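You operate a simulated robot arm through the tools that you are given. There is no shell and no other tool. Be economical: measure what you need, move in short steps, check, and stop when the job is done.

The job below is to be done with a simulated robot arm. You get a single attempt, and the scene is never put back.

JOB
Rinse the black pen, dry it, put it back and shut the inkwell.
Fine: rinse it in the water jar, dry it on the wiper.
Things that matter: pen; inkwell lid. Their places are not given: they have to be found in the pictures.

The check looks at the end state, three seconds after you hand in, the way a careful person would. Anything else that was tipped, shoved, dropped, spilled or broken makes it a failure.

ROBOT AND FRAMES
A 6-joint arm with a two-finger parallel gripper, fixed in place. Base frame: the origin is at the foot of the arm, x ahead of it, y to its left, z up; the work surface is at about z = 0.755. Lengths are in m, angles in rad, forces in N, time in s.
With the tool pointing down near the work surface it reaches from about 0.22 to 0.64 m from the base axis. Its first joint turns from -1.152 to 1.152 rad. Payload 2.7 kg.
The TCP is the grasp point between the finger pads, 0.023 m short of the fingertips. In the tool frame z runs along the fingers and y along their closing line. Largest opening 0.094 m; finger width 0.038, thickness 0.01; the body of the gripper, 0.054 by 0.096 m, starts 0.039 m behind the TCP.
Orientation is that of the tool frame in the base frame, as a unit quaternion [w, x, y, z]. With the fingers straight down and closing along the base's y, the tool's x points along the base's -x, its y along +y and its z along -z.

CONTROLS
- The arm moves only by the tool servo_tool. Its argument "plan" is one flat list of numbers, 7 for each row, row after row: the shift along the tool's x, y, z in m, then the turn, a rotation vector about the tool's x, y, z in rad, then the closure, from 0 (fully open) to 1 (shut). In form: [dx, dy, dz, wx, wy, wz, fingers, dx, dy, dz, wx, wy, wz, fingers, ...]. A call has 1 to 12 rows; each row is the pose to reach, as a shift and turn from the pose commanded when the call began, along the tool's axes at that moment. A row lasts 0.2 s, in which the tool goes at most 0.05 m and 0.15 rad; a call with a longer step from one row to the next is refused whole, and so is a gripper value outside its range. Where a pose cannot be reached the arm comes as near as it can. A force on the tool above 90 N (or 10 N above the force at the start of the call, whichever is more), or a blocked arm, ends the call early, and 0.2 s more pass. Each finger travels about 0.045 m/s and halts on what it meets, pressing with about 27 N; the grip force reading is that of the motor and also rises with nothing between the fingers. The clock runs only during rows and for 0.2 s after the last one: add rows that repeat a pose to give the fingers time. The reply holds the time, the measured pose of the TCP, the force on the tool along the base axes, the opening and the grip force, in the units named above and with some noise.
- Cameras (640 x 400 px; columns grow to the right, rows downward): "scene" is fixed at [0.0825, -0.4425, 1.4038]; the picture's right is [0.68, -0.73, 0.00], its down [-0.42, -0.39, -0.82] and it looks along [0.60, 0.56, -0.57] (base axes); focal length 361 px, centre (320, 200). "wrist" rides on the gripper at [-0.039, 0, -0.044] in the tool frame; the picture's right is [0.00, -1.00, 0.00], its down [0.97, 0.00, -0.24] and it looks along [0.24, 0.00, 0.97] (tool axes); focal length 218 px, centre (320, 200).
- capture(camera): a new picture of that camera. It takes no simulated time.
- locate(camera, pixels): for up to 12 pixels [column, row] of the newest picture of that camera ("zoom" is the newest enlarged one), the place [x, y, z] in the base frame of the surface seen there, good to about 0.002 m. It takes no simulated time.
- inspect(camera, box): a new picture of the part [left, top, right, bottom] of that camera's present view, enlarged. It takes no simulated time.
- finish_job(): hands the job in; it is judged then, once.

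Go step by step. Measure first, check grasps and placings, and put right what went wrong. The budget is 80 turns and 38 pictures, counting those below and the enlarged ones. Unless the task says otherwise, let go and move clear before handing in, and close with one line.

The tools are called after "Request:" as a command line: name --argument value ..., lists and objects as JSON in quotes. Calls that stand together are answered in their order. servo_tool: Moves the arm, as the interface text tells. Its arguments: {"type":"object","properties":{"plan":{"type":"array","items":{"type":"number"}}},"required":["plan"]} The other tools are called the same way: capture (camera) takes a picture; locate (camera, pixels) gives the place of the surface under pixels of a picture; inspect (camera, box) takes an enlarged picture of a part of a camera's view; finish_job () hands the job in.

At the start:

```text
time_s: 0.0
position: [0.3428, -0.0231, 1.0796]
tool_rot: [0.0, 0.0, 1.0, 0.0]
force: [-0.4, 0.4, 0.1]
width: 0.094
grasp_force: 0.0
```

scene: 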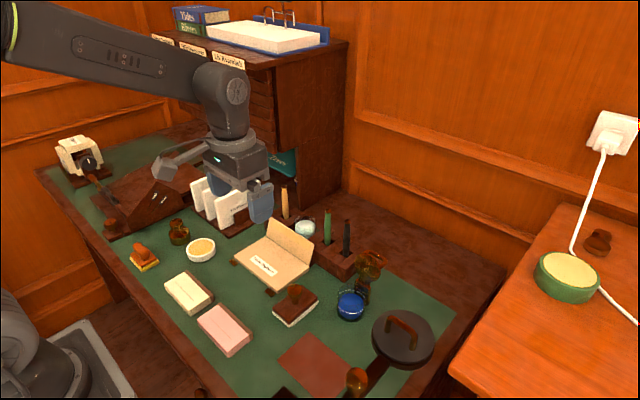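
wrist: 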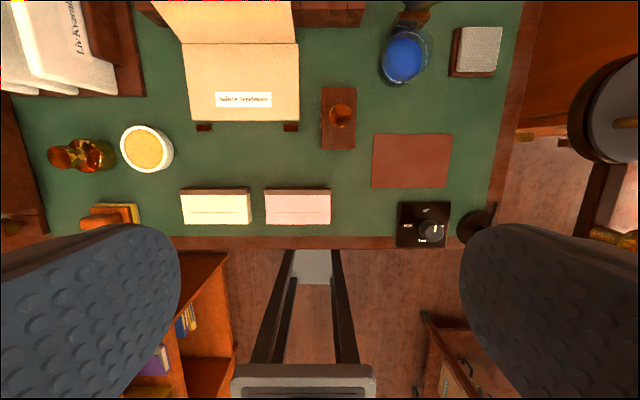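

The scene shows pens standing in a dark block around (335,240), a blue pot at (350,305), and a glass jar near (305,230). I'll enlarge those areas.

Request:
inspect --camera "scene" --box '[260, 170, 420, 330]'

Request:
inspect --camera "scene" --box '[260, 270, 460, 400]'

```text
2.50 times, centred on (340, 250) of scene
```

zoom: 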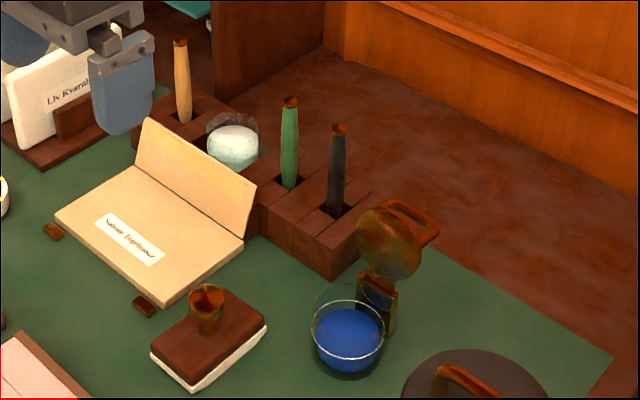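

```text
3.08 times, centred on (360, 335) of scene
```

zoom: 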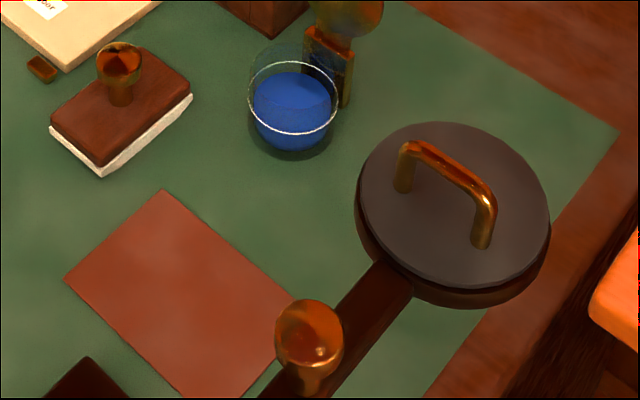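

The blue inkwell has a hinged brass lid standing open, and the black pen stands in the block slot nearest it. I'll measure the key points and look at the wrist picture's upper right, where a grey pad sits at (477,50).

Request:
inspect --camera "wrist" --box '[340, 0, 540, 125]'

Request:
locate --camera "scene" --pixels '[[345, 222], [344, 253], [327, 212], [305, 226], [350, 305], [370, 262], [363, 295], [400, 330], [356, 378], [285, 190], [330, 262], [305, 240]]'

Request:
locate --camera "wrist" --pixels '[[477, 50], [403, 58], [147, 148], [410, 160], [425, 225], [80, 155], [455, 75], [500, 30]]'

```text
3.20 times, centred on (440, 62) of wrist
```

zoom: 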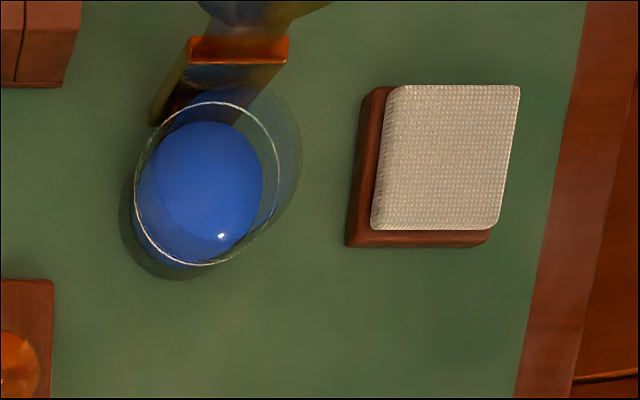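

```text
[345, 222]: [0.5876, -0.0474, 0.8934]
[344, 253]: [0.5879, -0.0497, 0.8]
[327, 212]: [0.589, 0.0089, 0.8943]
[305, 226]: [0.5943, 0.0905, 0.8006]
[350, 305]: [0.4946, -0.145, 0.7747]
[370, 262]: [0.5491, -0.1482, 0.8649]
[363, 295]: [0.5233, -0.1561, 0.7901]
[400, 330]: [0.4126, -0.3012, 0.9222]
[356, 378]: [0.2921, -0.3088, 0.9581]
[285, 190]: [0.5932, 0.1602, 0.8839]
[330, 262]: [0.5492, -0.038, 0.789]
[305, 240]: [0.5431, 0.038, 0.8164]
```

```text
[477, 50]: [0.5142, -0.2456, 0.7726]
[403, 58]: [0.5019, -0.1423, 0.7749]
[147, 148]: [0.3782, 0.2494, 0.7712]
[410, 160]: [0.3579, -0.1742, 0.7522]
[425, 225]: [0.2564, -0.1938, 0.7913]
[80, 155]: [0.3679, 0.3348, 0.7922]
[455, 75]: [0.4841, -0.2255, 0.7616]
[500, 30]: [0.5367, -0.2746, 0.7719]
```

The grey mesh pad at (0.514,-0.246,0.773) looks like the wiper, and the glass jar at (0.59,0.09) holds the water. I'll move the wrist camera over the block for a clear view.

Request:
servo_tool --plan '[-0.04, 0, 0, 0, 0, 0, 0, -0.08, -0.01, 0, 0, 0, 0, 0, -0.11, -0.02, 0, 0, 0, 0, 0, -0.11, -0.02, 0, 0, 0, 0, 0]'

Request:
capture --camera "wrist"

Request:
inspect --camera "scene" --box '[280, 190, 400, 265]'

```text
time_s: 1.0
position: [0.4532, -0.043, 1.0806]
tool_rot: [0.0, 0.001, 1.0, 0.0]
force: [-0.2, -0.7, -0.5]
width: 0.0942
grasp_force: 0.0
```

```text
32 pictures are left
```

wrist: 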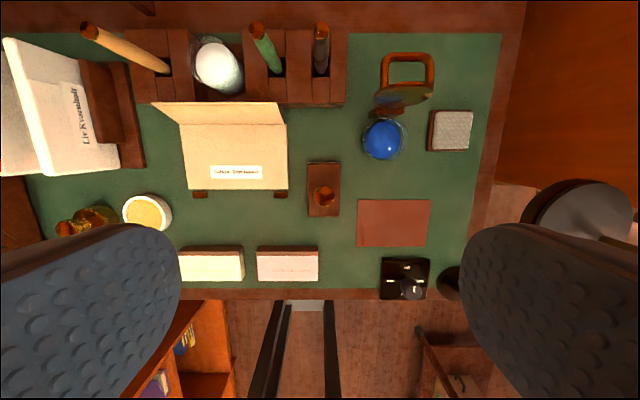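

```text
5.33 times, centred on (340, 228) of scene
```

zoom: 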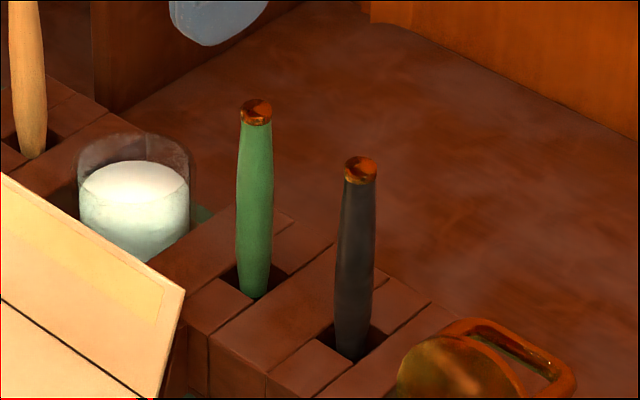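

The pens' tops are at (320,30) black and (257,30) green, and the lid loop is at (407,68). I'll enlarge and measure.

Request:
inspect --camera "wrist" --box '[170, 10, 490, 210]'

Request:
locate --camera "wrist" --pixels '[[322, 25], [257, 27], [321, 72], [216, 65], [205, 45], [235, 85], [407, 55], [433, 68], [382, 68], [404, 95], [451, 130], [383, 140]]'

Request:
locate --camera "scene" --pixels '[[347, 220], [347, 236], [345, 254], [305, 236], [372, 335], [437, 340], [402, 312], [405, 368]]'

```text
2.00 times, centred on (330, 110) of wrist
```

zoom: 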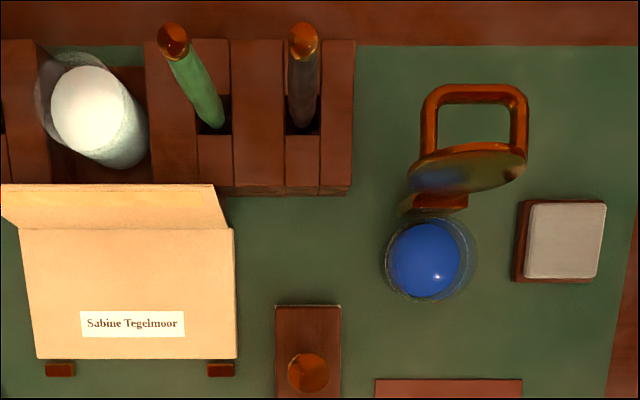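

```text
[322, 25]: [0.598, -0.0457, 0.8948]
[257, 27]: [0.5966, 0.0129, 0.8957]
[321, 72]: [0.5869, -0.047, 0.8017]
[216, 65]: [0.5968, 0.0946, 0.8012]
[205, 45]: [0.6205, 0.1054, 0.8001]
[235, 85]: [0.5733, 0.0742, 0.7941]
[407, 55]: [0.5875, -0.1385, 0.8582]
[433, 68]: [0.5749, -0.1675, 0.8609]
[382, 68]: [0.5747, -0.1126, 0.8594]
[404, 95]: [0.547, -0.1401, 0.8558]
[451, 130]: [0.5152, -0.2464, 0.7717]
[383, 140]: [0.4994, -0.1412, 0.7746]
```

```text
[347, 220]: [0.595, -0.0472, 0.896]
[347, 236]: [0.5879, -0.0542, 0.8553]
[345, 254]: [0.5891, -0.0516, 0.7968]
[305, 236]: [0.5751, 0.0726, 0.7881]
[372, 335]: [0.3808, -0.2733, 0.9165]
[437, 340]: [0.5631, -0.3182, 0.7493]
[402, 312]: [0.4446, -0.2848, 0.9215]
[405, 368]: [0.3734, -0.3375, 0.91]
```

The black pen is centred near (0.594,-0.047) with its top at z 0.896, and the green one is only 6 cm away, so I'll narrow the fingers first. Then I'll hover above it.

Request:
servo_tool --plan '[-0.04, 0, 0, 0, 0, 0, 0.55, -0.08, -0.002, 0, 0, 0, 0, 0.55, -0.12, -0.004, 0.02, 0, 0, 0, 0.55, -0.14, -0.004, 0.06, 0, 0, 0, 0.55, -0.14, -0.004, 0.1, 0, 0, 0, 0.55, -0.14, -0.004, 0.14, 0, 0, 0, 0.55, -0.14, -0.004, 0.14, 0, 0, 0, 0.55]'

Request:
inspect --camera "scene" --box '[280, 170, 420, 270]'

Request:
capture --camera "wrist"

```text
time_s: 2.6
position: [0.5923, -0.0467, 0.9405]
tool_rot: [0.0, 0.0, 1.0, 0.0]
force: [0.4, -0.2, -0.4]
width: 0.0421
grasp_force: 0.1
```

```text
4.00 times, centred on (350, 220) of scene
```

zoom: 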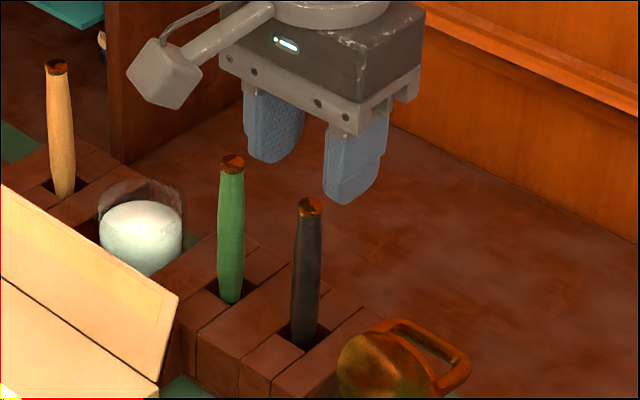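

```text
28 pictures are left
```

wrist: 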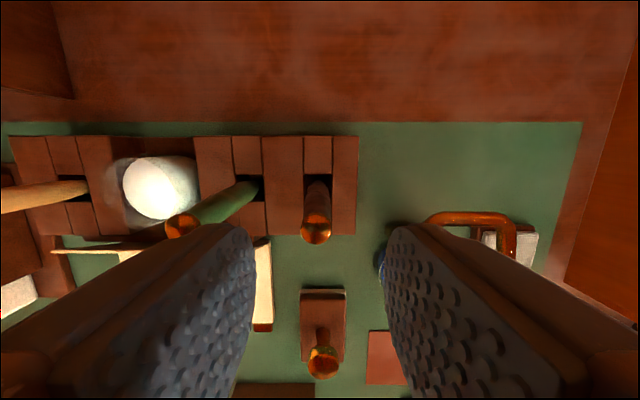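

The pen's top is at (316,233) in the wrist view, centred between the fingers. I'll measure top and shaft once more.

Request:
locate --camera "wrist" --pixels '[[316, 233], [317, 205], [318, 185], [318, 215], [182, 228]]'

```text
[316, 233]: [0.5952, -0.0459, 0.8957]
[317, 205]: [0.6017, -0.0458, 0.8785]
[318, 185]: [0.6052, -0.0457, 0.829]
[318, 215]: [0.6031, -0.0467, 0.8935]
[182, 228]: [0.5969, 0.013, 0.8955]
```

The pen axis is at about (0.597,-0.046), so I'll shift 5 mm forward, descend to z≈0.868 and close.

Request:
servo_tool --plan '[-0.005, 0.001, 0.03, 0, 0, 0, 0.55, -0.005, 0.001, 0.055, 0, 0, 0, 0.55, -0.005, 0.001, 0.072, 0, 0, 0, 0.55, -0.005, 0.001, 0.072, 0, 0, 0, 0.55, -0.005, 0.001, 0.072, 0, 0, 0, 1, -0.005, 0.001, 0.072, 0, 0, 0, 1, -0.005, 0.001, 0.072, 0, 0, 0, 1, -0.005, 0.001, 0.072, 0, 0, 0, 1]'

```text
time_s: 4.4
position: [0.5966, -0.0428, 0.8677]
tool_rot: [0.0, 0.0, 1.0, 0.0]
force: [-0.8, -0.4, 0.2]
width: 0.0142
grasp_force: 27.3
```

The grip closed on 14 mm with 27 N, so the pen is held. I'll lift it straight up and check the nib.

Request:
servo_tool --plan '[0, 0, -0.04, 0, 0, 0, 1, 0, 0, -0.08, 0, 0, 0, 1, 0, 0, -0.12, 0, 0, 0, 1, 0, 0, -0.14, 0, 0, 0, 1]'

Request:
inspect --camera "scene" --box '[280, 130, 440, 270]'

```text
time_s: 5.4
position: [0.5974, -0.0446, 1.0091]
tool_rot: [0.0, 0.0, 1.0, 0.001]
force: [0.2, 0.2, -0.7]
width: 0.0142
grasp_force: 27.0
```

```text
2.86 times, centred on (360, 200) of scene
```

zoom: 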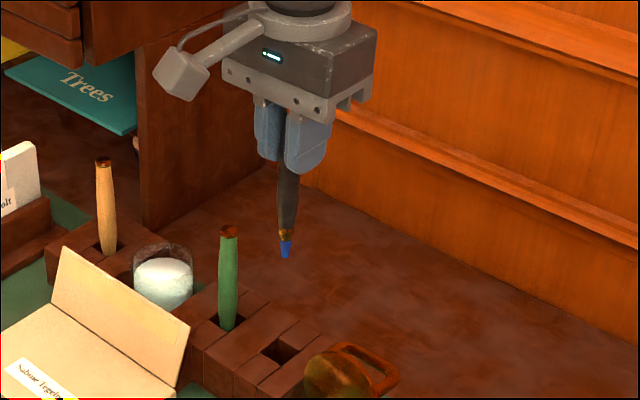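

The pen is held upright with an inked blue nib at zoom (286,255). I'll measure the nib, slot and jar.

Request:
locate --camera "zoom" --pixels '[[286, 254], [286, 244], [286, 232], [288, 190], [280, 350], [265, 350], [300, 350], [280, 338], [163, 275], [133, 260], [193, 270], [165, 245]]'

```text
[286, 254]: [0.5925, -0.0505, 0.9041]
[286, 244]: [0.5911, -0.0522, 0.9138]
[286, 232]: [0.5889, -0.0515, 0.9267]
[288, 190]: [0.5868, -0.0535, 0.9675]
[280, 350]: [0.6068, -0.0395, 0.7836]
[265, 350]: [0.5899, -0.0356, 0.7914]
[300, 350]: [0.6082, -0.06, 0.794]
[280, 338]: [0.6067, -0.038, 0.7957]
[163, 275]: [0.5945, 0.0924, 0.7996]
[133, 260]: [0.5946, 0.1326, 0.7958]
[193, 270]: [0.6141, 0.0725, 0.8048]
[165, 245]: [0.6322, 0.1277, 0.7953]
```

The nib tip hangs about 0.106 m below the TCP; the water surface is at z≈0.80, centred near (0.596,0.093). I'll raise a bit and go over the jar.

Request:
servo_tool --plan '[0, 0, -0.03, 0, 0, 0, 1, 0, 0.04, -0.03, 0, 0, 0, 1, 0, 0.08, -0.03, 0, 0, 0, 1, 0, 0.12, -0.03, 0, 0, 0, 1, 0, 0.138, -0.03, 0, 0, 0, 1, 0, 0.138, 0.0, 0, 0, 0, 1, 0, 0.138, 0.04, 0, 0, 0, 1, 0, 0.138, 0.07, 0, 0, 0, 1]'

Request:
inspect --camera "scene" --box '[250, 150, 370, 250]'

Request:
capture --camera "wrist"

```text
time_s: 7.2
position: [0.5985, 0.0942, 0.9369]
tool_rot: [0.0, 0.0, 1.0, 0.0]
force: [-0.5, 0.3, 0.2]
width: 0.0139
grasp_force: 27.2
```

```text
4.00 times, centred on (310, 200) of scene
```

zoom: 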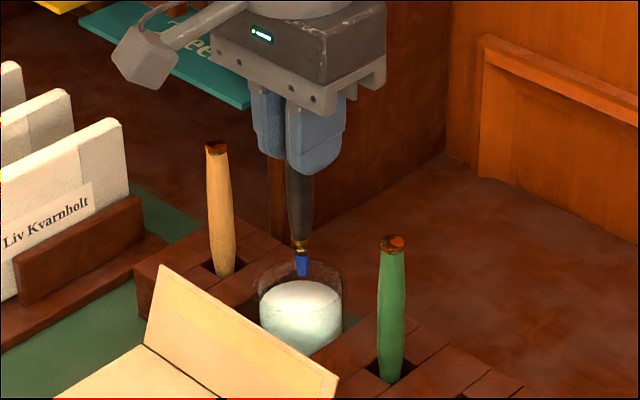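

```text
25 pictures are left
```

wrist: 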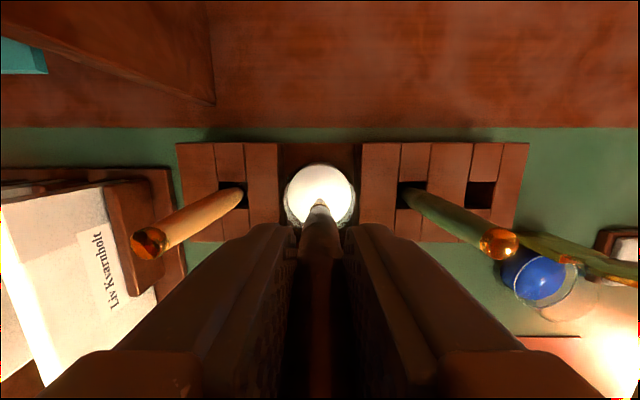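

The nib hangs above the white water disc (320,195), well centred sideways. I'll locate its edges to set the fore-aft position.

Request:
locate --camera "wrist" --pixels '[[320, 168], [292, 195], [350, 195], [300, 220], [342, 220], [320, 185], [286, 205], [355, 205], [320, 163]]'

```text
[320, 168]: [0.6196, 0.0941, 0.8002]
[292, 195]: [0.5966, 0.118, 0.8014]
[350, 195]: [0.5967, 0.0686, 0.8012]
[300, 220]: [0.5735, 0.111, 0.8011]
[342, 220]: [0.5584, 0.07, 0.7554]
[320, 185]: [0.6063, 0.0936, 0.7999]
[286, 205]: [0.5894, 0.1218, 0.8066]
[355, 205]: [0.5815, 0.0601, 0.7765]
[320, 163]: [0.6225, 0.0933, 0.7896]
```

The water disc is centred at (0.596,0.0935) with radius 26 mm. I'll dip to a tip height of about 0.774 and swirl gently.

Request:
servo_tool --plan '[0.002, 0, 0.02, 0, 0, 0, 1, 0.002, 0, 0.04, 0, 0, 0, 1, 0.002, 0, 0.057, 0, 0, 0, 1, 0.008, 0, 0.057, 0, 0, 0, 1, 0.002, 0.007, 0.057, 0, 0, 0, 1, -0.004, 0, 0.057, 0, 0, 0, 1, 0.002, -0.007, 0.057, 0, 0, 0, 1, 0.008, 0, 0.057, 0, 0, 0, 1, 0.002, 0.007, 0.057, 0, 0, 0, 1, -0.004, 0, 0.057, 0, 0, 0, 1, 0.002, -0.007, 0.057, 0, 0, 0, 1, 0.002, 0, 0.057, 0, 0, 0, 1]'

Request:
servo_tool --plan '[0.006, 0, 0, 0, 0, 0, 1, 0, 0.007, 0, 0, 0, 0, 1, -0.006, 0, 0, 0, 0, 0, 1, 0, -0.007, 0, 0, 0, 0, 1, 0.006, 0, 0, 0, 0, 0, 1, 0, 0, 0, 0, 0, 0, 1, 0, 0, -0.015, 0, 0, 0, 1, 0, 0, -0.03, 0, 0, 0, 1, 0, 0, -0.06, 0, 0, 0, 1, 0, 0, -0.06, 0, 0, 0, 1]'

Request:
inspect --camera "scene" --box '[250, 150, 370, 250]'

```text
time_s: 9.8
position: [0.5975, 0.093, 0.8822]
tool_rot: [0.0, 0.0, 1.0, -0.001]
force: [0.1, 0.3, 0.3]
width: 0.0142
grasp_force: 26.7
```

```text
time_s: 12.0
position: [0.5952, 0.0926, 0.9412]
tool_rot: [0.0, 0.0, 1.0, 0.0]
force: [-0.3, 0.1, 0.2]
width: 0.0146
grasp_force: 26.8
```

```text
4.00 times, centred on (310, 200) of scene
```

zoom: 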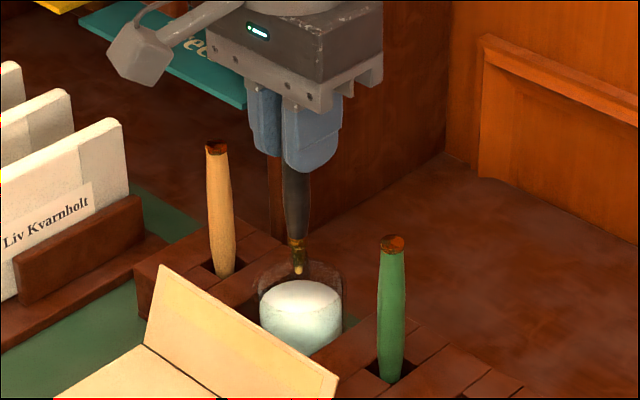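

The nib is now clean brass. Next I'll raise it and carry it over to the wiper pad at (0.514,-0.246).

Request:
servo_tool --plan '[0, 0, -0.04, 0, 0, 0, 1, 0, 0, -0.08, 0, 0, 0, 1, 0, 0, -0.1, 0, 0, 0, 1, 0.01, -0.042, -0.1, 0, 0, 0, 1, 0.02, -0.084, -0.1, 0, 0, 0, 1, 0.03, -0.127, -0.1, 0, 0, 0, 1, 0.04, -0.169, -0.1, 0, 0, 0, 1, 0.05, -0.211, -0.1, 0, 0, 0, 1, 0.06, -0.254, -0.1, 0, 0, 0, 1, 0.07, -0.296, -0.1, 0, 0, 0, 1, 0.08, -0.338, -0.1, 0, 0, 0, 1, 0.08, -0.338, -0.06, 0, 0, 0, 1]'

Request:
capture --camera "wrist"

Request:
capture --camera "scene"

```text
time_s: 14.6
position: [0.5164, -0.2449, 1.0011]
tool_rot: [0.001, 0.0, 1.0, 0.0]
force: [-0.3, 0.3, 0.2]
width: 0.0145
grasp_force: 26.9
```

```text
23 pictures are left
```

wrist: 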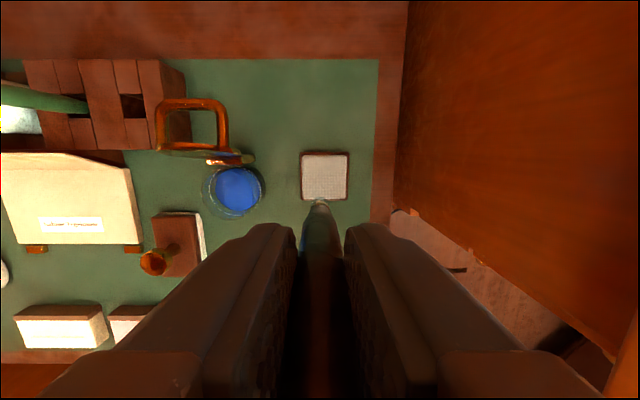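

```text
22 pictures are left
```

scene: 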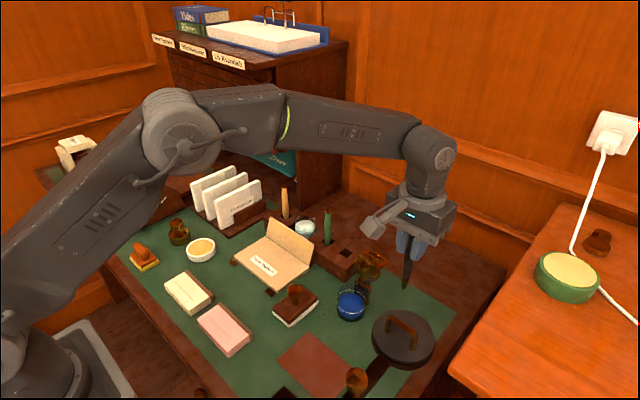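

Pen is above the wiper (325,177 in wrist). I'll measure the pad's extents and the nib.

Request:
locate --camera "wrist" --pixels '[[305, 158], [345, 158], [345, 194], [306, 194], [325, 175], [320, 204], [400, 120], [237, 160], [190, 103]]'

Request:
locate --camera "scene" --pixels '[[405, 286], [406, 275], [450, 370]]'

```text
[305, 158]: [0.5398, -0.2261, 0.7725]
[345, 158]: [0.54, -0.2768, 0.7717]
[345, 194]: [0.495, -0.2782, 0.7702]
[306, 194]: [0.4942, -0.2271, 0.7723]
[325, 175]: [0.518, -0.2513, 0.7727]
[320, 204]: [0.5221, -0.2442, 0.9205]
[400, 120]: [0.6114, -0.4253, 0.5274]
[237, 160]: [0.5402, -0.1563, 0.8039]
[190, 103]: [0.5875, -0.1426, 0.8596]
```

```text
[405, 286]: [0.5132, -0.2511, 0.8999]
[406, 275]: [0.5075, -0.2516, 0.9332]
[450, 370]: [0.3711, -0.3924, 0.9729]
```

The pad spans x 0.494–0.540, y −0.277–−0.226, top z 0.7725. I'll go down over its centre to just above contact, then feel for it.

Request:
servo_tool --plan '[0, -0.006, 0.04, 0, 0, 0, 1, 0, -0.006, 0.08, 0, 0, 0, 1, 0, -0.006, 0.105, 0, 0, 0, 1, 0, -0.006, 0.115, 0, 0, 0, 1, 0, -0.006, 0.119, 0, 0, 0, 1]'

Request:
inspect --camera "scene" --box '[350, 230, 450, 330]'

```text
time_s: 15.8
position: [0.5158, -0.2519, 0.8831]
tool_rot: [0.001, 0.001, 1.0, -0.001]
force: [-3.9, 0.9, 10.8]
width: 0.0143
grasp_force: 27.7
```

```text
4.00 times, centred on (400, 280) of scene
```

zoom: 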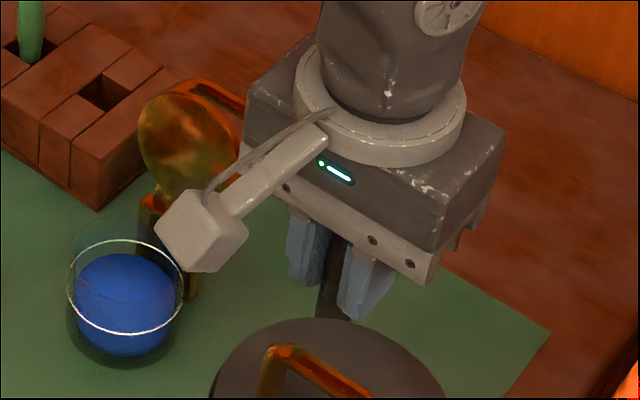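

The nib is in contact with the pad (10.8 N). I'll ease off a bit and wipe with strokes along y, where the finger faces back the pen.

Request:
servo_tool --plan '[0, 0, -0.001, 0, 0, 0, 1, 0, 0.008, -0.001, 0, 0, 0, 1, 0, 0.015, -0.001, 0, 0, 0, 1, 0, 0.005, -0.001, 0, 0, 0, 1, 0, -0.005, -0.001, 0, 0, 0, 1, 0, -0.015, -0.001, 0, 0, 0, 1, 0, -0.005, -0.001, 0, 0, 0, 1, 0, 0.005, -0.001, 0, 0, 0, 1, 0, 0.015, -0.001, 0, 0, 0, 1, 0, 0.005, -0.001, 0, 0, 0, 1, 0, -0.005, -0.001, 0, 0, 0, 1, 0, -0.015, -0.001, 0, 0, 0, 1]'

Request:
servo_tool --plan '[0, 0.01, 0, 0, 0, 0, 1, 0, 0.02, 0, 0, 0, 0, 1, 0, 0.03, 0, 0, 0, 0, 1, 0, 0.02, 0, 0, 0, 0, 1, 0, 0.01, 0, 0, 0, 0, 1, 0, 0.015, 0, 0, 0, 0, 1, 0, 0.015, -0.03, 0, 0, 0, 1, 0, 0.015, -0.07, 0, 0, 0, 1, 0, 0.015, -0.11, 0, 0, 0, 1, 0, 0.015, -0.14, 0, 0, 0, 1]'

Request:
inspect --camera "scene" --box '[340, 210, 460, 310]'

```text
time_s: 18.4
position: [0.5161, -0.2654, 0.8836]
tool_rot: [0.0, 0.0, 1.0, 0.0]
force: [0.0, 3.9, 8.0]
width: 0.0142
grasp_force: 26.7
```

```text
time_s: 20.6
position: [0.5148, -0.2522, 1.024]
tool_rot: [-0.001, -0.001, 1.0, -0.001]
force: [0.4, -0.2, 0.1]
width: 0.0143
grasp_force: 26.6
```

```text
4.00 times, centred on (400, 260) of scene
```

zoom: 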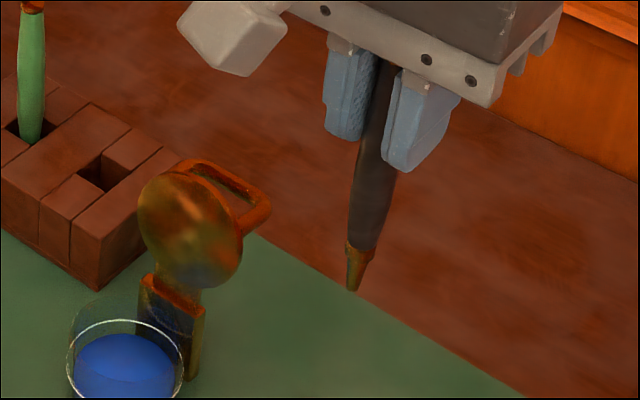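

The nib looks clean and dry. I'll check the pen's straightness and get the empty slot's exact place.

Request:
locate --camera "zoom" --pixels '[[353, 288], [358, 265], [360, 250], [368, 215], [376, 170], [380, 120], [98, 172], [83, 170], [118, 180], [100, 155], [95, 185]]'

Request:
capture --camera "wrist"

```text
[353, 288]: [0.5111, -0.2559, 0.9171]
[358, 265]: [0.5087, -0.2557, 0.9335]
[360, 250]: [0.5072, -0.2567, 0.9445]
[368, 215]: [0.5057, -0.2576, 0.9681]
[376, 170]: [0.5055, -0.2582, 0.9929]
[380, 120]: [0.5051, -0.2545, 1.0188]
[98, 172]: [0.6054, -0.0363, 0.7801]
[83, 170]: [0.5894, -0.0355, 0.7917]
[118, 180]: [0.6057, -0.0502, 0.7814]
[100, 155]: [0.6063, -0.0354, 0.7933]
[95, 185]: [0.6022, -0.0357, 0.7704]
```

```text
19 pictures are left
```

wrist: 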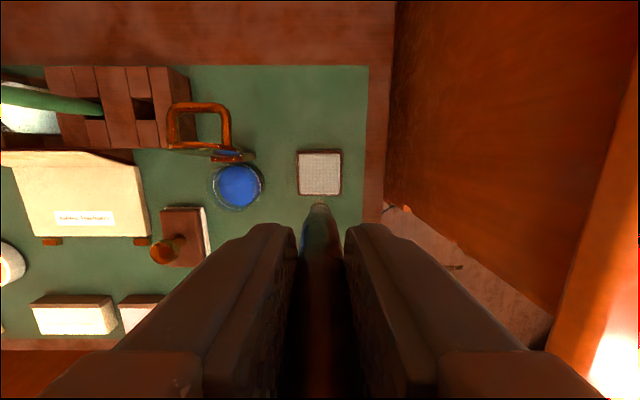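

The pen is still vertical, tip 0.107 m below the TCP. I'll carry it back to the original spot above the slot, commanded (0.598,-0.046), and check from above.

Request:
servo_tool --plan '[0, 0, -0.02, 0, 0, 0, 1, -0.016, 0.041, -0.02, 0, 0, 0, 1, -0.033, 0.082, -0.02, 0, 0, 0, 1, -0.049, 0.124, -0.02, 0, 0, 0, 1, -0.066, 0.165, -0.02, 0, 0, 0, 1, -0.082, 0.206, -0.02, 0, 0, 0, 1, -0.082, 0.206, 0.02, 0, 0, 0, 1, -0.082, 0.206, 0.06, 0, 0, 0, 1, -0.082, 0.206, 0.095, 0, 0, 0, 1, -0.082, 0.206, 0.095, 0, 0, 0, 1]'

Request:
inspect --camera "scene" --box '[290, 180, 410, 280]'

Request:
inspect --camera "wrist" --box '[240, 100, 400, 240]'

```text
time_s: 22.8
position: [0.5988, -0.045, 0.9293]
tool_rot: [0.001, 0.0, 1.0, 0.0]
force: [-0.8, 0.0, -0.8]
width: 0.0146
grasp_force: 27.1
```

```text
4.00 times, centred on (350, 230) of scene
```

zoom: 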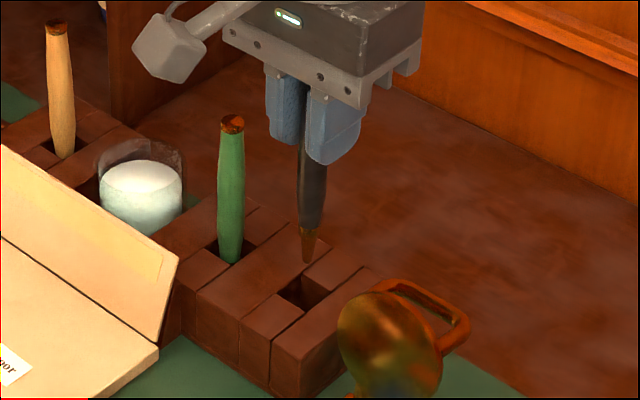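

```text
2.86 times, centred on (320, 170) of wrist
```

zoom: 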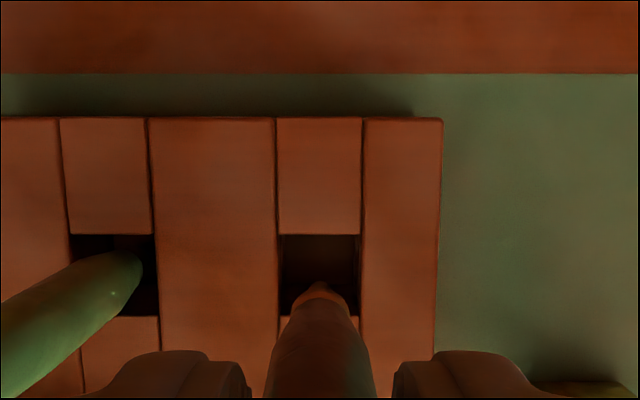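

The slot shows at zoom (280–362, 233–316) with the tip just above it. I'll measure its edges.

Request:
locate --camera "zoom" --pixels '[[320, 228], [274, 270], [367, 270], [287, 325], [357, 325], [319, 290], [320, 310]]'

```text
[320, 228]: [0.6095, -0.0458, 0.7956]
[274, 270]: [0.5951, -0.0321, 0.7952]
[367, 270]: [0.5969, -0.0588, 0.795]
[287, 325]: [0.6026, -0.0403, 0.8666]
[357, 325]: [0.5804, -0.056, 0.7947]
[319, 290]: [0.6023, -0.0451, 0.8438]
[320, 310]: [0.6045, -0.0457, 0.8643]
```

The slot centre is about (0.596,-0.046), right under the pen. Lowering to just above its original height.

Request:
servo_tool --plan '[0.001, 0, 0.015, 0, 0, 0, 1, 0.001, 0, 0.03, 0, 0, 0, 1, 0.001, 0, 0.045, 0, 0, 0, 1, 0.001, 0, 0.053, 0, 0, 0, 1, 0.001, 0, 0.057, 0, 0, 0, 1, 0.001, 0, 0.057, 0, 0, 0, 1]'

Request:
inspect --camera "scene" --box '[290, 180, 410, 280]'

```text
time_s: 24.2
position: [0.5974, -0.0447, 0.8699]
tool_rot: [0.0, 0.0, 1.0, 0.001]
force: [0.0, -0.1, -1.7]
width: 0.0143
grasp_force: 26.9
```

```text
4.00 times, centred on (350, 230) of scene
```

zoom: 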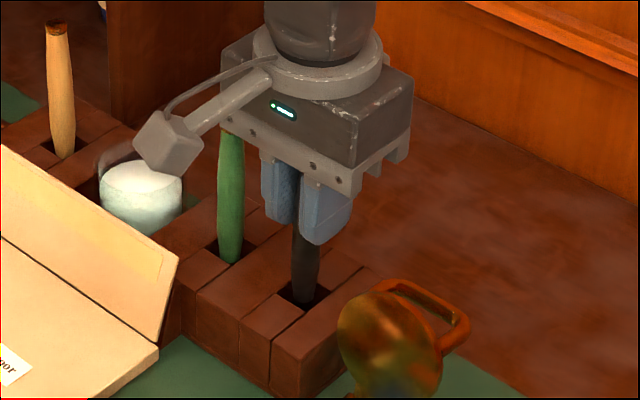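

The pen is in the slot, with no floor contact yet. I'll lower 2 mm more and open the fingers only partway, to keep clear of the green pen.

Request:
servo_tool --plan '[0, 0, 0.002, 0, 0, 0, 1, 0, 0, 0.003, 0, 0, 0, 1, 0, 0, 0.003, 0, 0, 0, 0.85, 0, 0, 0.003, 0, 0, 0, 0.75, 0, 0, 0.003, 0, 0, 0, 0.6, 0, 0, 0.003, 0, 0, 0, 0.57, 0, 0, 0.003, 0, 0, 0, 0.57]'

Request:
servo_tool --plan '[0, 0, -0.02, 0, 0, 0, 0.57, 0, 0, -0.06, 0, 0, 0, 0.57, 0, 0, -0.1, 0, 0, 0, 0.57, 0.03, 0, -0.14, 0, 0, 0, 0.57, 0.07, 0, -0.18, 0, 0, 0, 0.57]'

Request:
inspect --camera "scene" --box '[270, 190, 410, 330]'

Request:
capture --camera "wrist"

```text
time_s: 25.8
position: [0.5965, -0.0454, 0.8683]
tool_rot: [0.0, -0.001, 1.0, 0.0]
force: [-0.1, -0.3, 0.6]
width: 0.0404
grasp_force: 0.1
```

```text
refused: row 5 steps farther than a row can; nothing moved
```

```text
2.86 times, centred on (340, 260) of scene
```

zoom: 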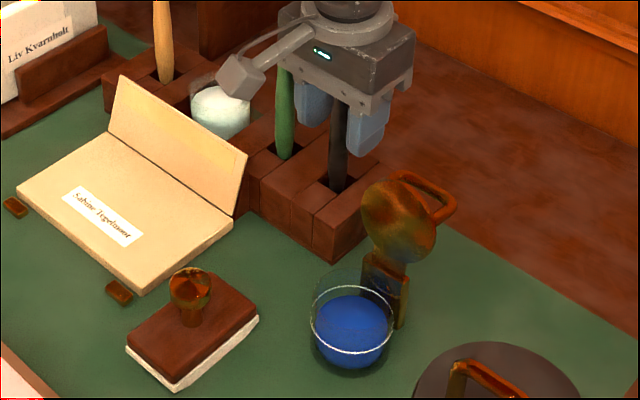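

```text
14 pictures are left
```

wrist: 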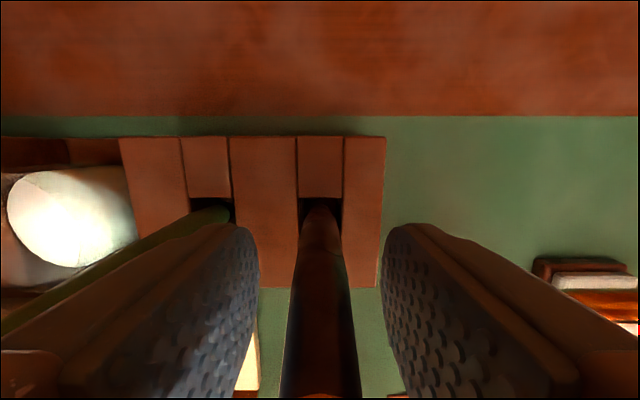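

The pen stands free in its slot. Before lifting I'll measure the lid, hinge and loop in the current zoom, then rise straight up.

Request:
locate --camera "zoom" --pixels '[[400, 220], [372, 190], [432, 250], [402, 258], [385, 262], [385, 285], [405, 275], [400, 173], [452, 208], [435, 190], [313, 325], [391, 320]]'

Request:
servo_tool --plan '[0, 0, -0.02, 0, 0, 0, 0.57, 0, 0, -0.06, 0, 0, 0, 0.57, 0, 0, -0.1, 0, 0, 0, 0.57, 0, 0, -0.14, 0, 0, 0, 0.57, 0, -0.03, -0.15, 0, 0, 0, 0.57, 0.02, -0.07, -0.15, 0, 0, 0, 0.57, 0.04, -0.095, -0.15, 0, 0, 0, 1, 0.04, -0.095, -0.15, 0, 0, 0, 1]'

Request:
inspect --camera "wrist" --box '[200, 80, 440, 260]'

Request:
inspect --camera "scene" --box '[320, 220, 420, 330]'

```text
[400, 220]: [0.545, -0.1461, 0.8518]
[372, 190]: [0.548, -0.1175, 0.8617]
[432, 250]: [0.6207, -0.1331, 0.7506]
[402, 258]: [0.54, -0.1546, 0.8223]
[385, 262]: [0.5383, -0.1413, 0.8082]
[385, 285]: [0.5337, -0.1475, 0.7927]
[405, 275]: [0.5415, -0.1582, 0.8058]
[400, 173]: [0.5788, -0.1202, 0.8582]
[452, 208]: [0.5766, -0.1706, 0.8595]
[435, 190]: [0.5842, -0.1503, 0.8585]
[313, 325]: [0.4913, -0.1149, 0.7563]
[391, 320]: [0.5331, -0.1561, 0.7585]
```

```text
time_s: 27.6
position: [0.5565, -0.1384, 1.0198]
tool_rot: [0.0, 0.0, 1.0, 0.0]
force: [0.0, 0.3, 1.0]
width: 0.0001
grasp_force: 12.8
```

```text
2.22 times, centred on (320, 170) of wrist
```

zoom: 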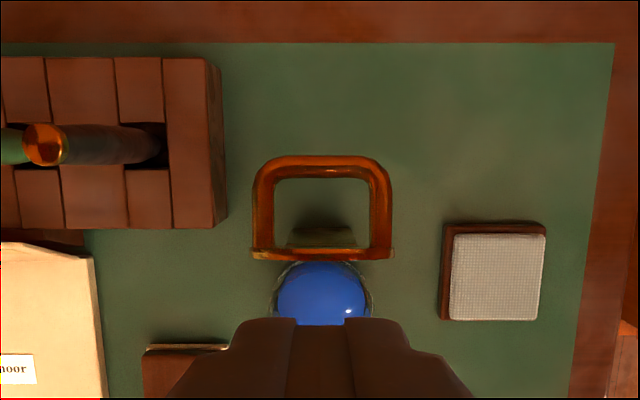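

```text
3.64 times, centred on (370, 275) of scene
```

zoom: 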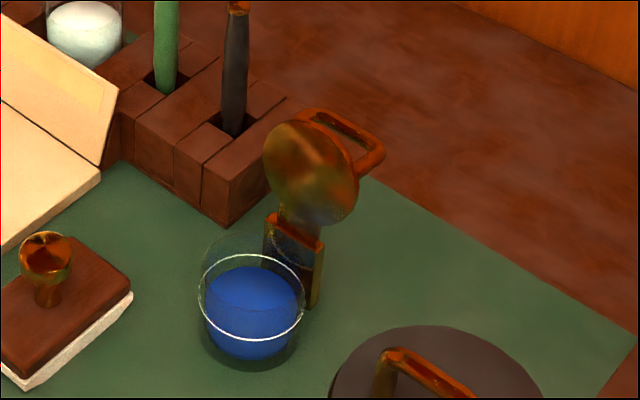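

The pen is back upright. The lid hinge is near (0.54,-0.143,0.81), the disc is leaning about 9° back, and the loop bar is at x≈0.588, z≈0.859. I'll lower the closed fingers behind the bar, first out to x≈0.62.

Request:
servo_tool --plan '[-0.035, 0, 0, 0, 0, 0, 1, -0.064, 0, 0, 0, 0, 0, 1, -0.064, 0, 0.04, 0, 0, 0, 1, -0.064, 0, 0.08, 0, 0, 0, 1, -0.064, 0, 0.1, 0, 0, 0, 1, -0.064, 0, 0.1, 0, 0, 0, 1]'

Request:
inspect --camera "scene" --box '[320, 180, 440, 300]'

```text
time_s: 29.0
position: [0.6217, -0.1381, 0.9183]
tool_rot: [0.001, 0.0, 1.0, 0.0]
force: [0.4, 0.7, -0.8]
width: 0.0001
grasp_force: 27.0
out of reach, approached as far as the arm can: row 2
```

```text
3.33 times, centred on (380, 240) of scene
```

zoom: 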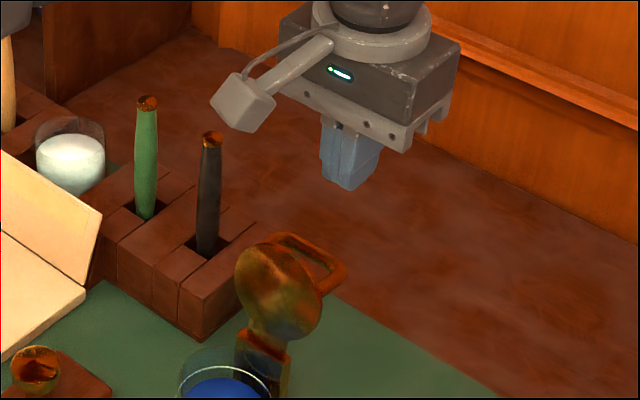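

Reached x 0.622, behind the bar. Descending to z≈0.865, then a slow first push toward −x.

Request:
servo_tool --plan '[0, 0, 0.03, 0, 0, 0, 1, 0, 0, 0.053, 0, 0, 0, 1, 0.008, 0, 0.053, 0, 0, 0, 1, 0.014, 0, 0.053, 0, 0, 0, 1, 0.02, 0, 0.053, 0, 0, 0, 1, 0.026, 0, 0.053, 0, 0, 0, 1]'

Request:
inspect --camera "scene" --box '[320, 200, 440, 320]'

```text
time_s: 30.4
position: [0.5974, -0.1389, 0.8685]
tool_rot: [0.005, -0.001, 1.0, -0.001]
force: [11.7, 4.3, 19.1]
width: 0.0
grasp_force: 27.1
```

```text
3.33 times, centred on (380, 260) of scene
```

zoom: 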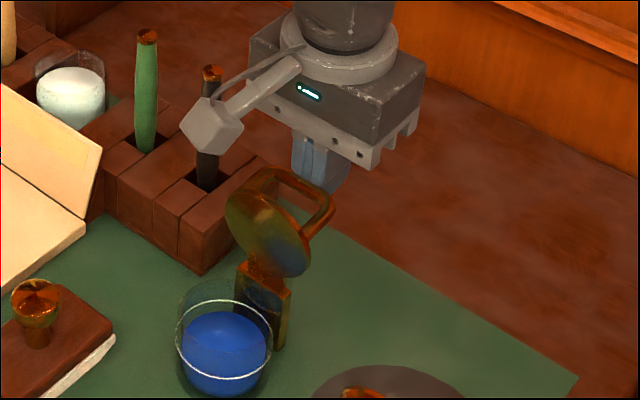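

The lid is turning forward (bar raised at zoom (290,190)) and the inkwell hasn't moved. I'll follow the bar's arc, rising with it to avoid scraping.

Request:
servo_tool --plan '[0, 0, -0.002, 0, 0, 0, 1, 0.0064, 0, -0.0053, 0, 0, 0, 1, 0.0131, 0, -0.0078, 0, 0, 0, 1, 0.02, 0, -0.0097, 0, 0, 0, 1, 0.0271, 0, -0.0108, 0, 0, 0, 1, 0.0343, 0, -0.0112, 0, 0, 0, 1]'

Request:
inspect --camera "scene" --box '[320, 200, 440, 320]'

```text
time_s: 31.8
position: [0.5613, -0.1413, 0.8755]
tool_rot: [0.0, 0.0, 1.0, 0.0]
force: [-0.1, -0.1, -0.7]
width: 0.0
grasp_force: 27.6
```

```text
3.33 times, centred on (380, 260) of scene
```

zoom: 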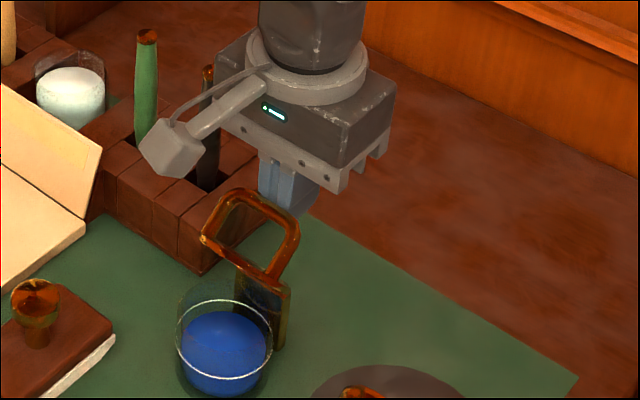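

The fingers feel no load, and the lid has gone past upright and seems to be falling on its own. I'll wait a moment with the arm still, then look.

Request:
servo_tool --plan '[0, 0, -0.01, 0, 0, 0, 1, 0, 0, -0.03, 0, 0, 0, 1, 0, 0, -0.05, 0, 0, 0, 1, 0, 0, -0.05, 0, 0, 0, 1, 0, 0, -0.05, 0, 0, 0, 1]'

Request:
inspect --camera "scene" --box '[320, 220, 420, 330]'

```text
time_s: 33.0
position: [0.5604, -0.139, 0.9276]
tool_rot: [0.0, 0.0, 1.0, 0.0]
force: [-0.1, 0.0, 0.0]
width: 0.0002
grasp_force: 26.6
```

```text
3.64 times, centred on (370, 275) of scene
```

zoom: 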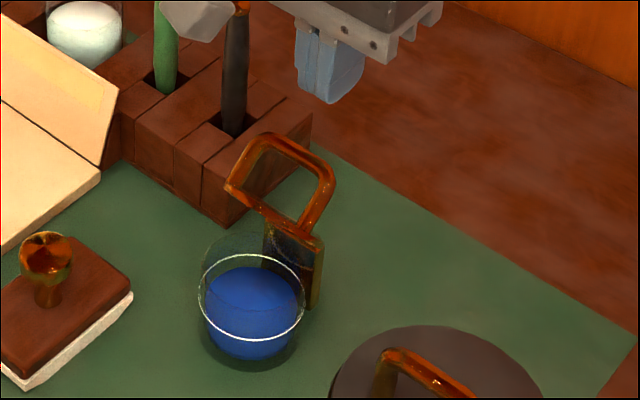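

The lid has stopped partway, seen edge-on at zoom (265,210) – the hinge holds by friction. I'll measure where the bar is.

Request:
locate --camera "zoom" --pixels '[[268, 137], [295, 145], [325, 168], [230, 185], [265, 212], [300, 230], [318, 195], [240, 160]]'

```text
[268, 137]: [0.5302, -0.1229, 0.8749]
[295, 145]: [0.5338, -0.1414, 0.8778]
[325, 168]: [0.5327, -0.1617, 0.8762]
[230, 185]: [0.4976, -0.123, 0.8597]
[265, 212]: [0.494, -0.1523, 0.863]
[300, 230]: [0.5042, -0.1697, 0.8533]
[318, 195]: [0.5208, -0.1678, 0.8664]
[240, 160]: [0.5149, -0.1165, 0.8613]
```

The bar is at (0.534,-0.141,0.878) and the disc is about 48° up. I'll come back down behind the bar and follow its arc forward and down.

Request:
servo_tool --plan '[0, 0, 0.03, 0, 0, 0, 1, 0, 0, 0.052, 0, 0, 0, 1, 0.009, 0, 0.053, 0, 0, 0, 1, 0.015, 0, 0.054, 0, 0, 0, 1, 0.021, 0, 0.056, 0, 0, 0, 1, 0.026, 0, 0.058, 0, 0, 0, 1, 0.031, 0, 0.061, 0, 0, 0, 1, 0.036, 0, 0.064, 0, 0, 0, 1, 0.041, 0, 0.068, 0, 0, 0, 1, 0.0455, 0, 0.072, 0, 0, 0, 1, 0.0455, 0, 0.072, 0, 0, 0, 1]'

Request:
inspect --camera "scene" --box '[320, 220, 420, 330]'

```text
time_s: 35.4
position: [0.5143, -0.14, 0.8553]
tool_rot: [0.0, 0.0, 1.0, 0.0]
force: [0.4, -0.2, -0.7]
width: 0.0
grasp_force: 27.5
```

```text
3.64 times, centred on (370, 275) of scene
```

zoom: 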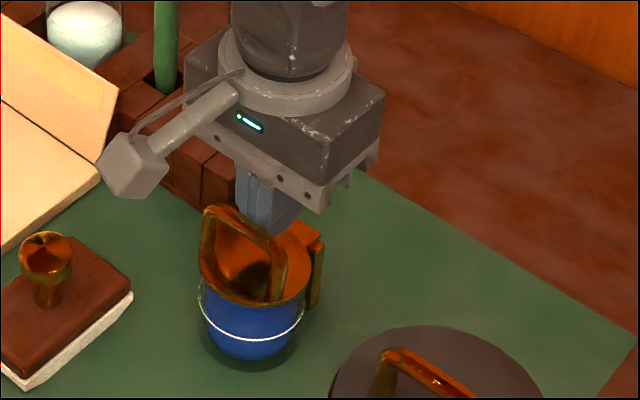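

The lid is nearly or fully down. I'll rise clear and measure whether the disc is level on the glass.

Request:
servo_tool --plan '[0, 0, -0.03, 0, 0, 0, 1, 0, 0, -0.07, 0, 0, 0, 1, -0.02, 0, -0.09, 0, 0, 0, 1, -0.04, 0, -0.09, 0, 0, 0, 1]'

Request:
inspect --camera "scene" --box '[320, 240, 400, 320]'

```text
time_s: 36.4
position: [0.5529, -0.14, 0.9445]
tool_rot: [0.0, 0.0, 1.0, 0.0]
force: [-0.3, 0.3, -0.3]
width: 0.0001
grasp_force: 26.9
```

```text
5.00 times, centred on (360, 280) of scene
```

zoom: 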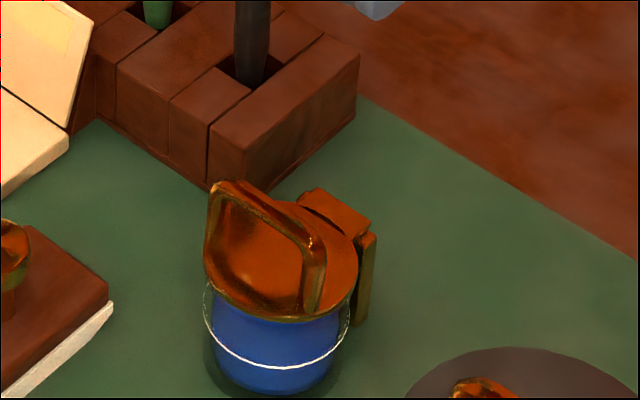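

There's still a gap between the lid edge and the glass rim (the white line at zoom (275,365)). I'll measure the remaining angle.

Request:
locate --camera "zoom" --pixels '[[225, 188], [265, 210], [305, 240], [212, 270], [265, 312], [340, 290], [350, 250], [330, 205], [270, 260], [210, 300], [280, 366]]'

```text
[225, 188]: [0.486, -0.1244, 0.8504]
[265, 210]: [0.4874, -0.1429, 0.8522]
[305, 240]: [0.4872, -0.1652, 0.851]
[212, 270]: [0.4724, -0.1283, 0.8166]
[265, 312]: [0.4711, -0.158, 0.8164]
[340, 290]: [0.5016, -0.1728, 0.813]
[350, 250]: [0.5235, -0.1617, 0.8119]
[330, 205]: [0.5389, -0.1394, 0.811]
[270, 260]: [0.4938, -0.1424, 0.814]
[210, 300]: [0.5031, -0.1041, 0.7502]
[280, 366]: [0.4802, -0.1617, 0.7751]
```

The front edge is at z 0.8165 against 0.811 at the hinge, so it's about 5° short of shut. I'll press down gently on the handle bar at (0.486,-0.143) from above.

Request:
servo_tool --plan '[0.034, -0.001, 0, 0, 0, 0, 1, 0.067, -0.002, 0, 0, 0, 0, 1, 0.067, -0.002, 0.035, 0, 0, 0, 1, 0.067, -0.002, 0.062, 0, 0, 0, 1, 0.067, -0.002, 0.066, 0, 0, 0, 1, 0.067, -0.002, 0.068, 0, 0, 0, 1, 0.067, -0.002, 0.07, 0, 0, 0, 1, 0.067, -0.002, 0.071, 0, 0, 0, 1]'

```text
time_s: 38.2
position: [0.4872, -0.1432, 0.8726]
tool_rot: [0.0, 0.0, 1.0, 0.0]
force: [0.8, 0.4, 0.0]
width: 0.0
grasp_force: 27.4
```

No lasting force at tip height 0.850, so I'll keep pressing in 1 mm steps until it pushes back.

Request:
servo_tool --plan '[0, 0, 0.001, 0, 0, 0, 1, 0, 0, 0.002, 0, 0, 0, 1, 0, 0, 0.003, 0, 0, 0, 1]'

```text
time_s: 39.0
position: [0.4881, -0.143, 0.8724]
tool_rot: [0.0, 0.0, 1.0, 0.0]
force: [-6.4, -0.7, 11.3]
width: 0.0
grasp_force: 27.3
```

Contact now gives 11 N. A few more small steps will show whether it still moves or is seated.

Request:
servo_tool --plan '[0, 0, 0.001, 0, 0, 0, 1, 0, 0, 0.002, 0, 0, 0, 1, 0, 0, 0.003, 0, 0, 0, 1]'

```text
time_s: 39.8
position: [0.4876, -0.1425, 0.872]
tool_rot: [0.001, 0.0, 1.0, -0.001]
force: [-22.3, -0.3, 46.1]
width: 0.0
grasp_force: 27.3
```

Force rose to 46 N with no motion, so it seems seated. I'll back off and look.

Request:
servo_tool --plan '[0, 0, -0.01, 0, 0, 0, 1, 0, 0, -0.05, 0, 0, 0, 1, -0.03, 0, -0.08, 0, 0, 0, 1, -0.06, 0, -0.1, 0, 0, 0, 1]'

Request:
inspect --camera "scene" --box '[320, 240, 400, 320]'

```text
time_s: 40.8
position: [0.5474, -0.1422, 0.9681]
tool_rot: [0.0, 0.0, 1.0, 0.0]
force: [-0.6, 0.1, 0.3]
width: 0.0001
grasp_force: 27.6
```

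```text
5.00 times, centred on (360, 280) of scene
```

zoom: 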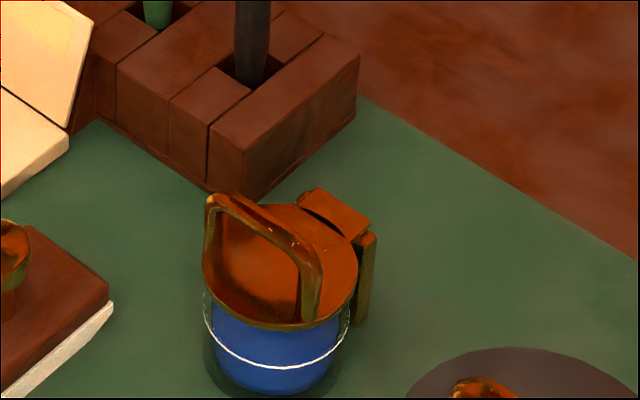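

The lid dropped a little further. I'll check whether its plane is level now.

Request:
locate --camera "zoom" --pixels '[[225, 203], [265, 230], [300, 255], [212, 285], [265, 320], [325, 318], [350, 255], [300, 215], [270, 270], [345, 300], [207, 295], [335, 205]]'

```text
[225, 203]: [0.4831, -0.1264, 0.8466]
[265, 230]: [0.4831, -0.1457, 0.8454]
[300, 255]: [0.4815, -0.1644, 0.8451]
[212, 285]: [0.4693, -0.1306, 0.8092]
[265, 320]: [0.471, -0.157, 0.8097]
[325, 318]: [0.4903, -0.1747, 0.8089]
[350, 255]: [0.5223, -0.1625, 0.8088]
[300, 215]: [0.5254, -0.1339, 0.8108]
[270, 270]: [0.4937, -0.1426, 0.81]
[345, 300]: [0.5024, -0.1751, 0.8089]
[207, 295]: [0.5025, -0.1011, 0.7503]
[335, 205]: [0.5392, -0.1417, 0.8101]
```

The disc is level at z 0.809–0.810 all round, so the inkwell is shut. I'll retreat to a clear pose and do a final check of the whole scene.

Request:
servo_tool --plan '[0, 0, -0.04, 0, 0, 0, 0.8, 0, 0, -0.08, 0, 0, 0, 0.6, 0.04, 0.02, -0.1, 0, 0, 0, 0.4, 0.08, 0.04, -0.11, 0, 0, 0, 0.2, 0.12, 0.06, -0.11, 0, 0, 0, 0, 0.16, 0.08, -0.11, 0, 0, 0, 0, 0.2, 0.1, -0.11, 0, 0, 0, 0]'

Request:
capture --camera "scene"

Request:
inspect --camera "scene" --box '[270, 180, 430, 320]'

```text
time_s: 42.4
position: [0.3485, -0.0429, 1.0757]
tool_rot: [0.0, 0.0, 1.0, 0.0]
force: [-0.7, -0.5, 0.3]
width: 0.0936
grasp_force: 0.1
```

```text
4 pictures are left
```

scene: 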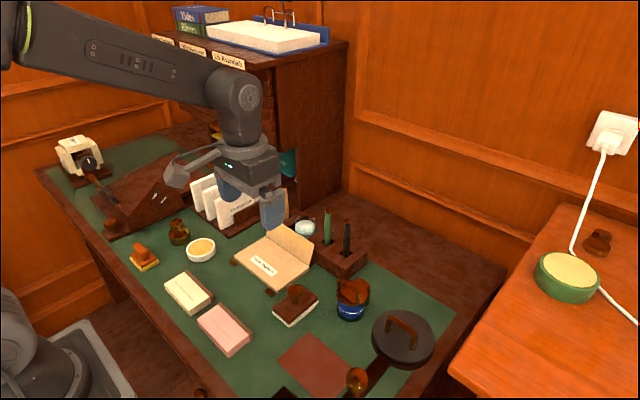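

```text
2.86 times, centred on (350, 250) of scene
```

zoom: 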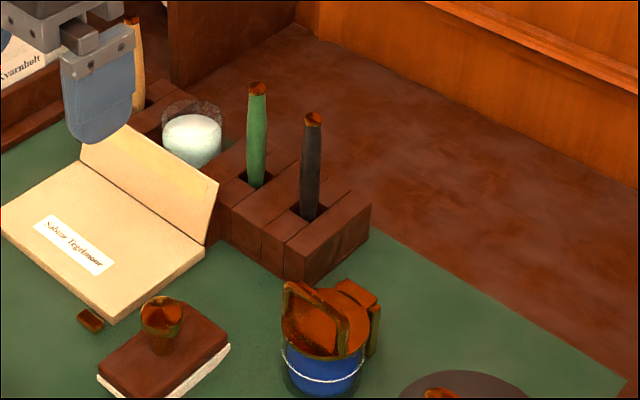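

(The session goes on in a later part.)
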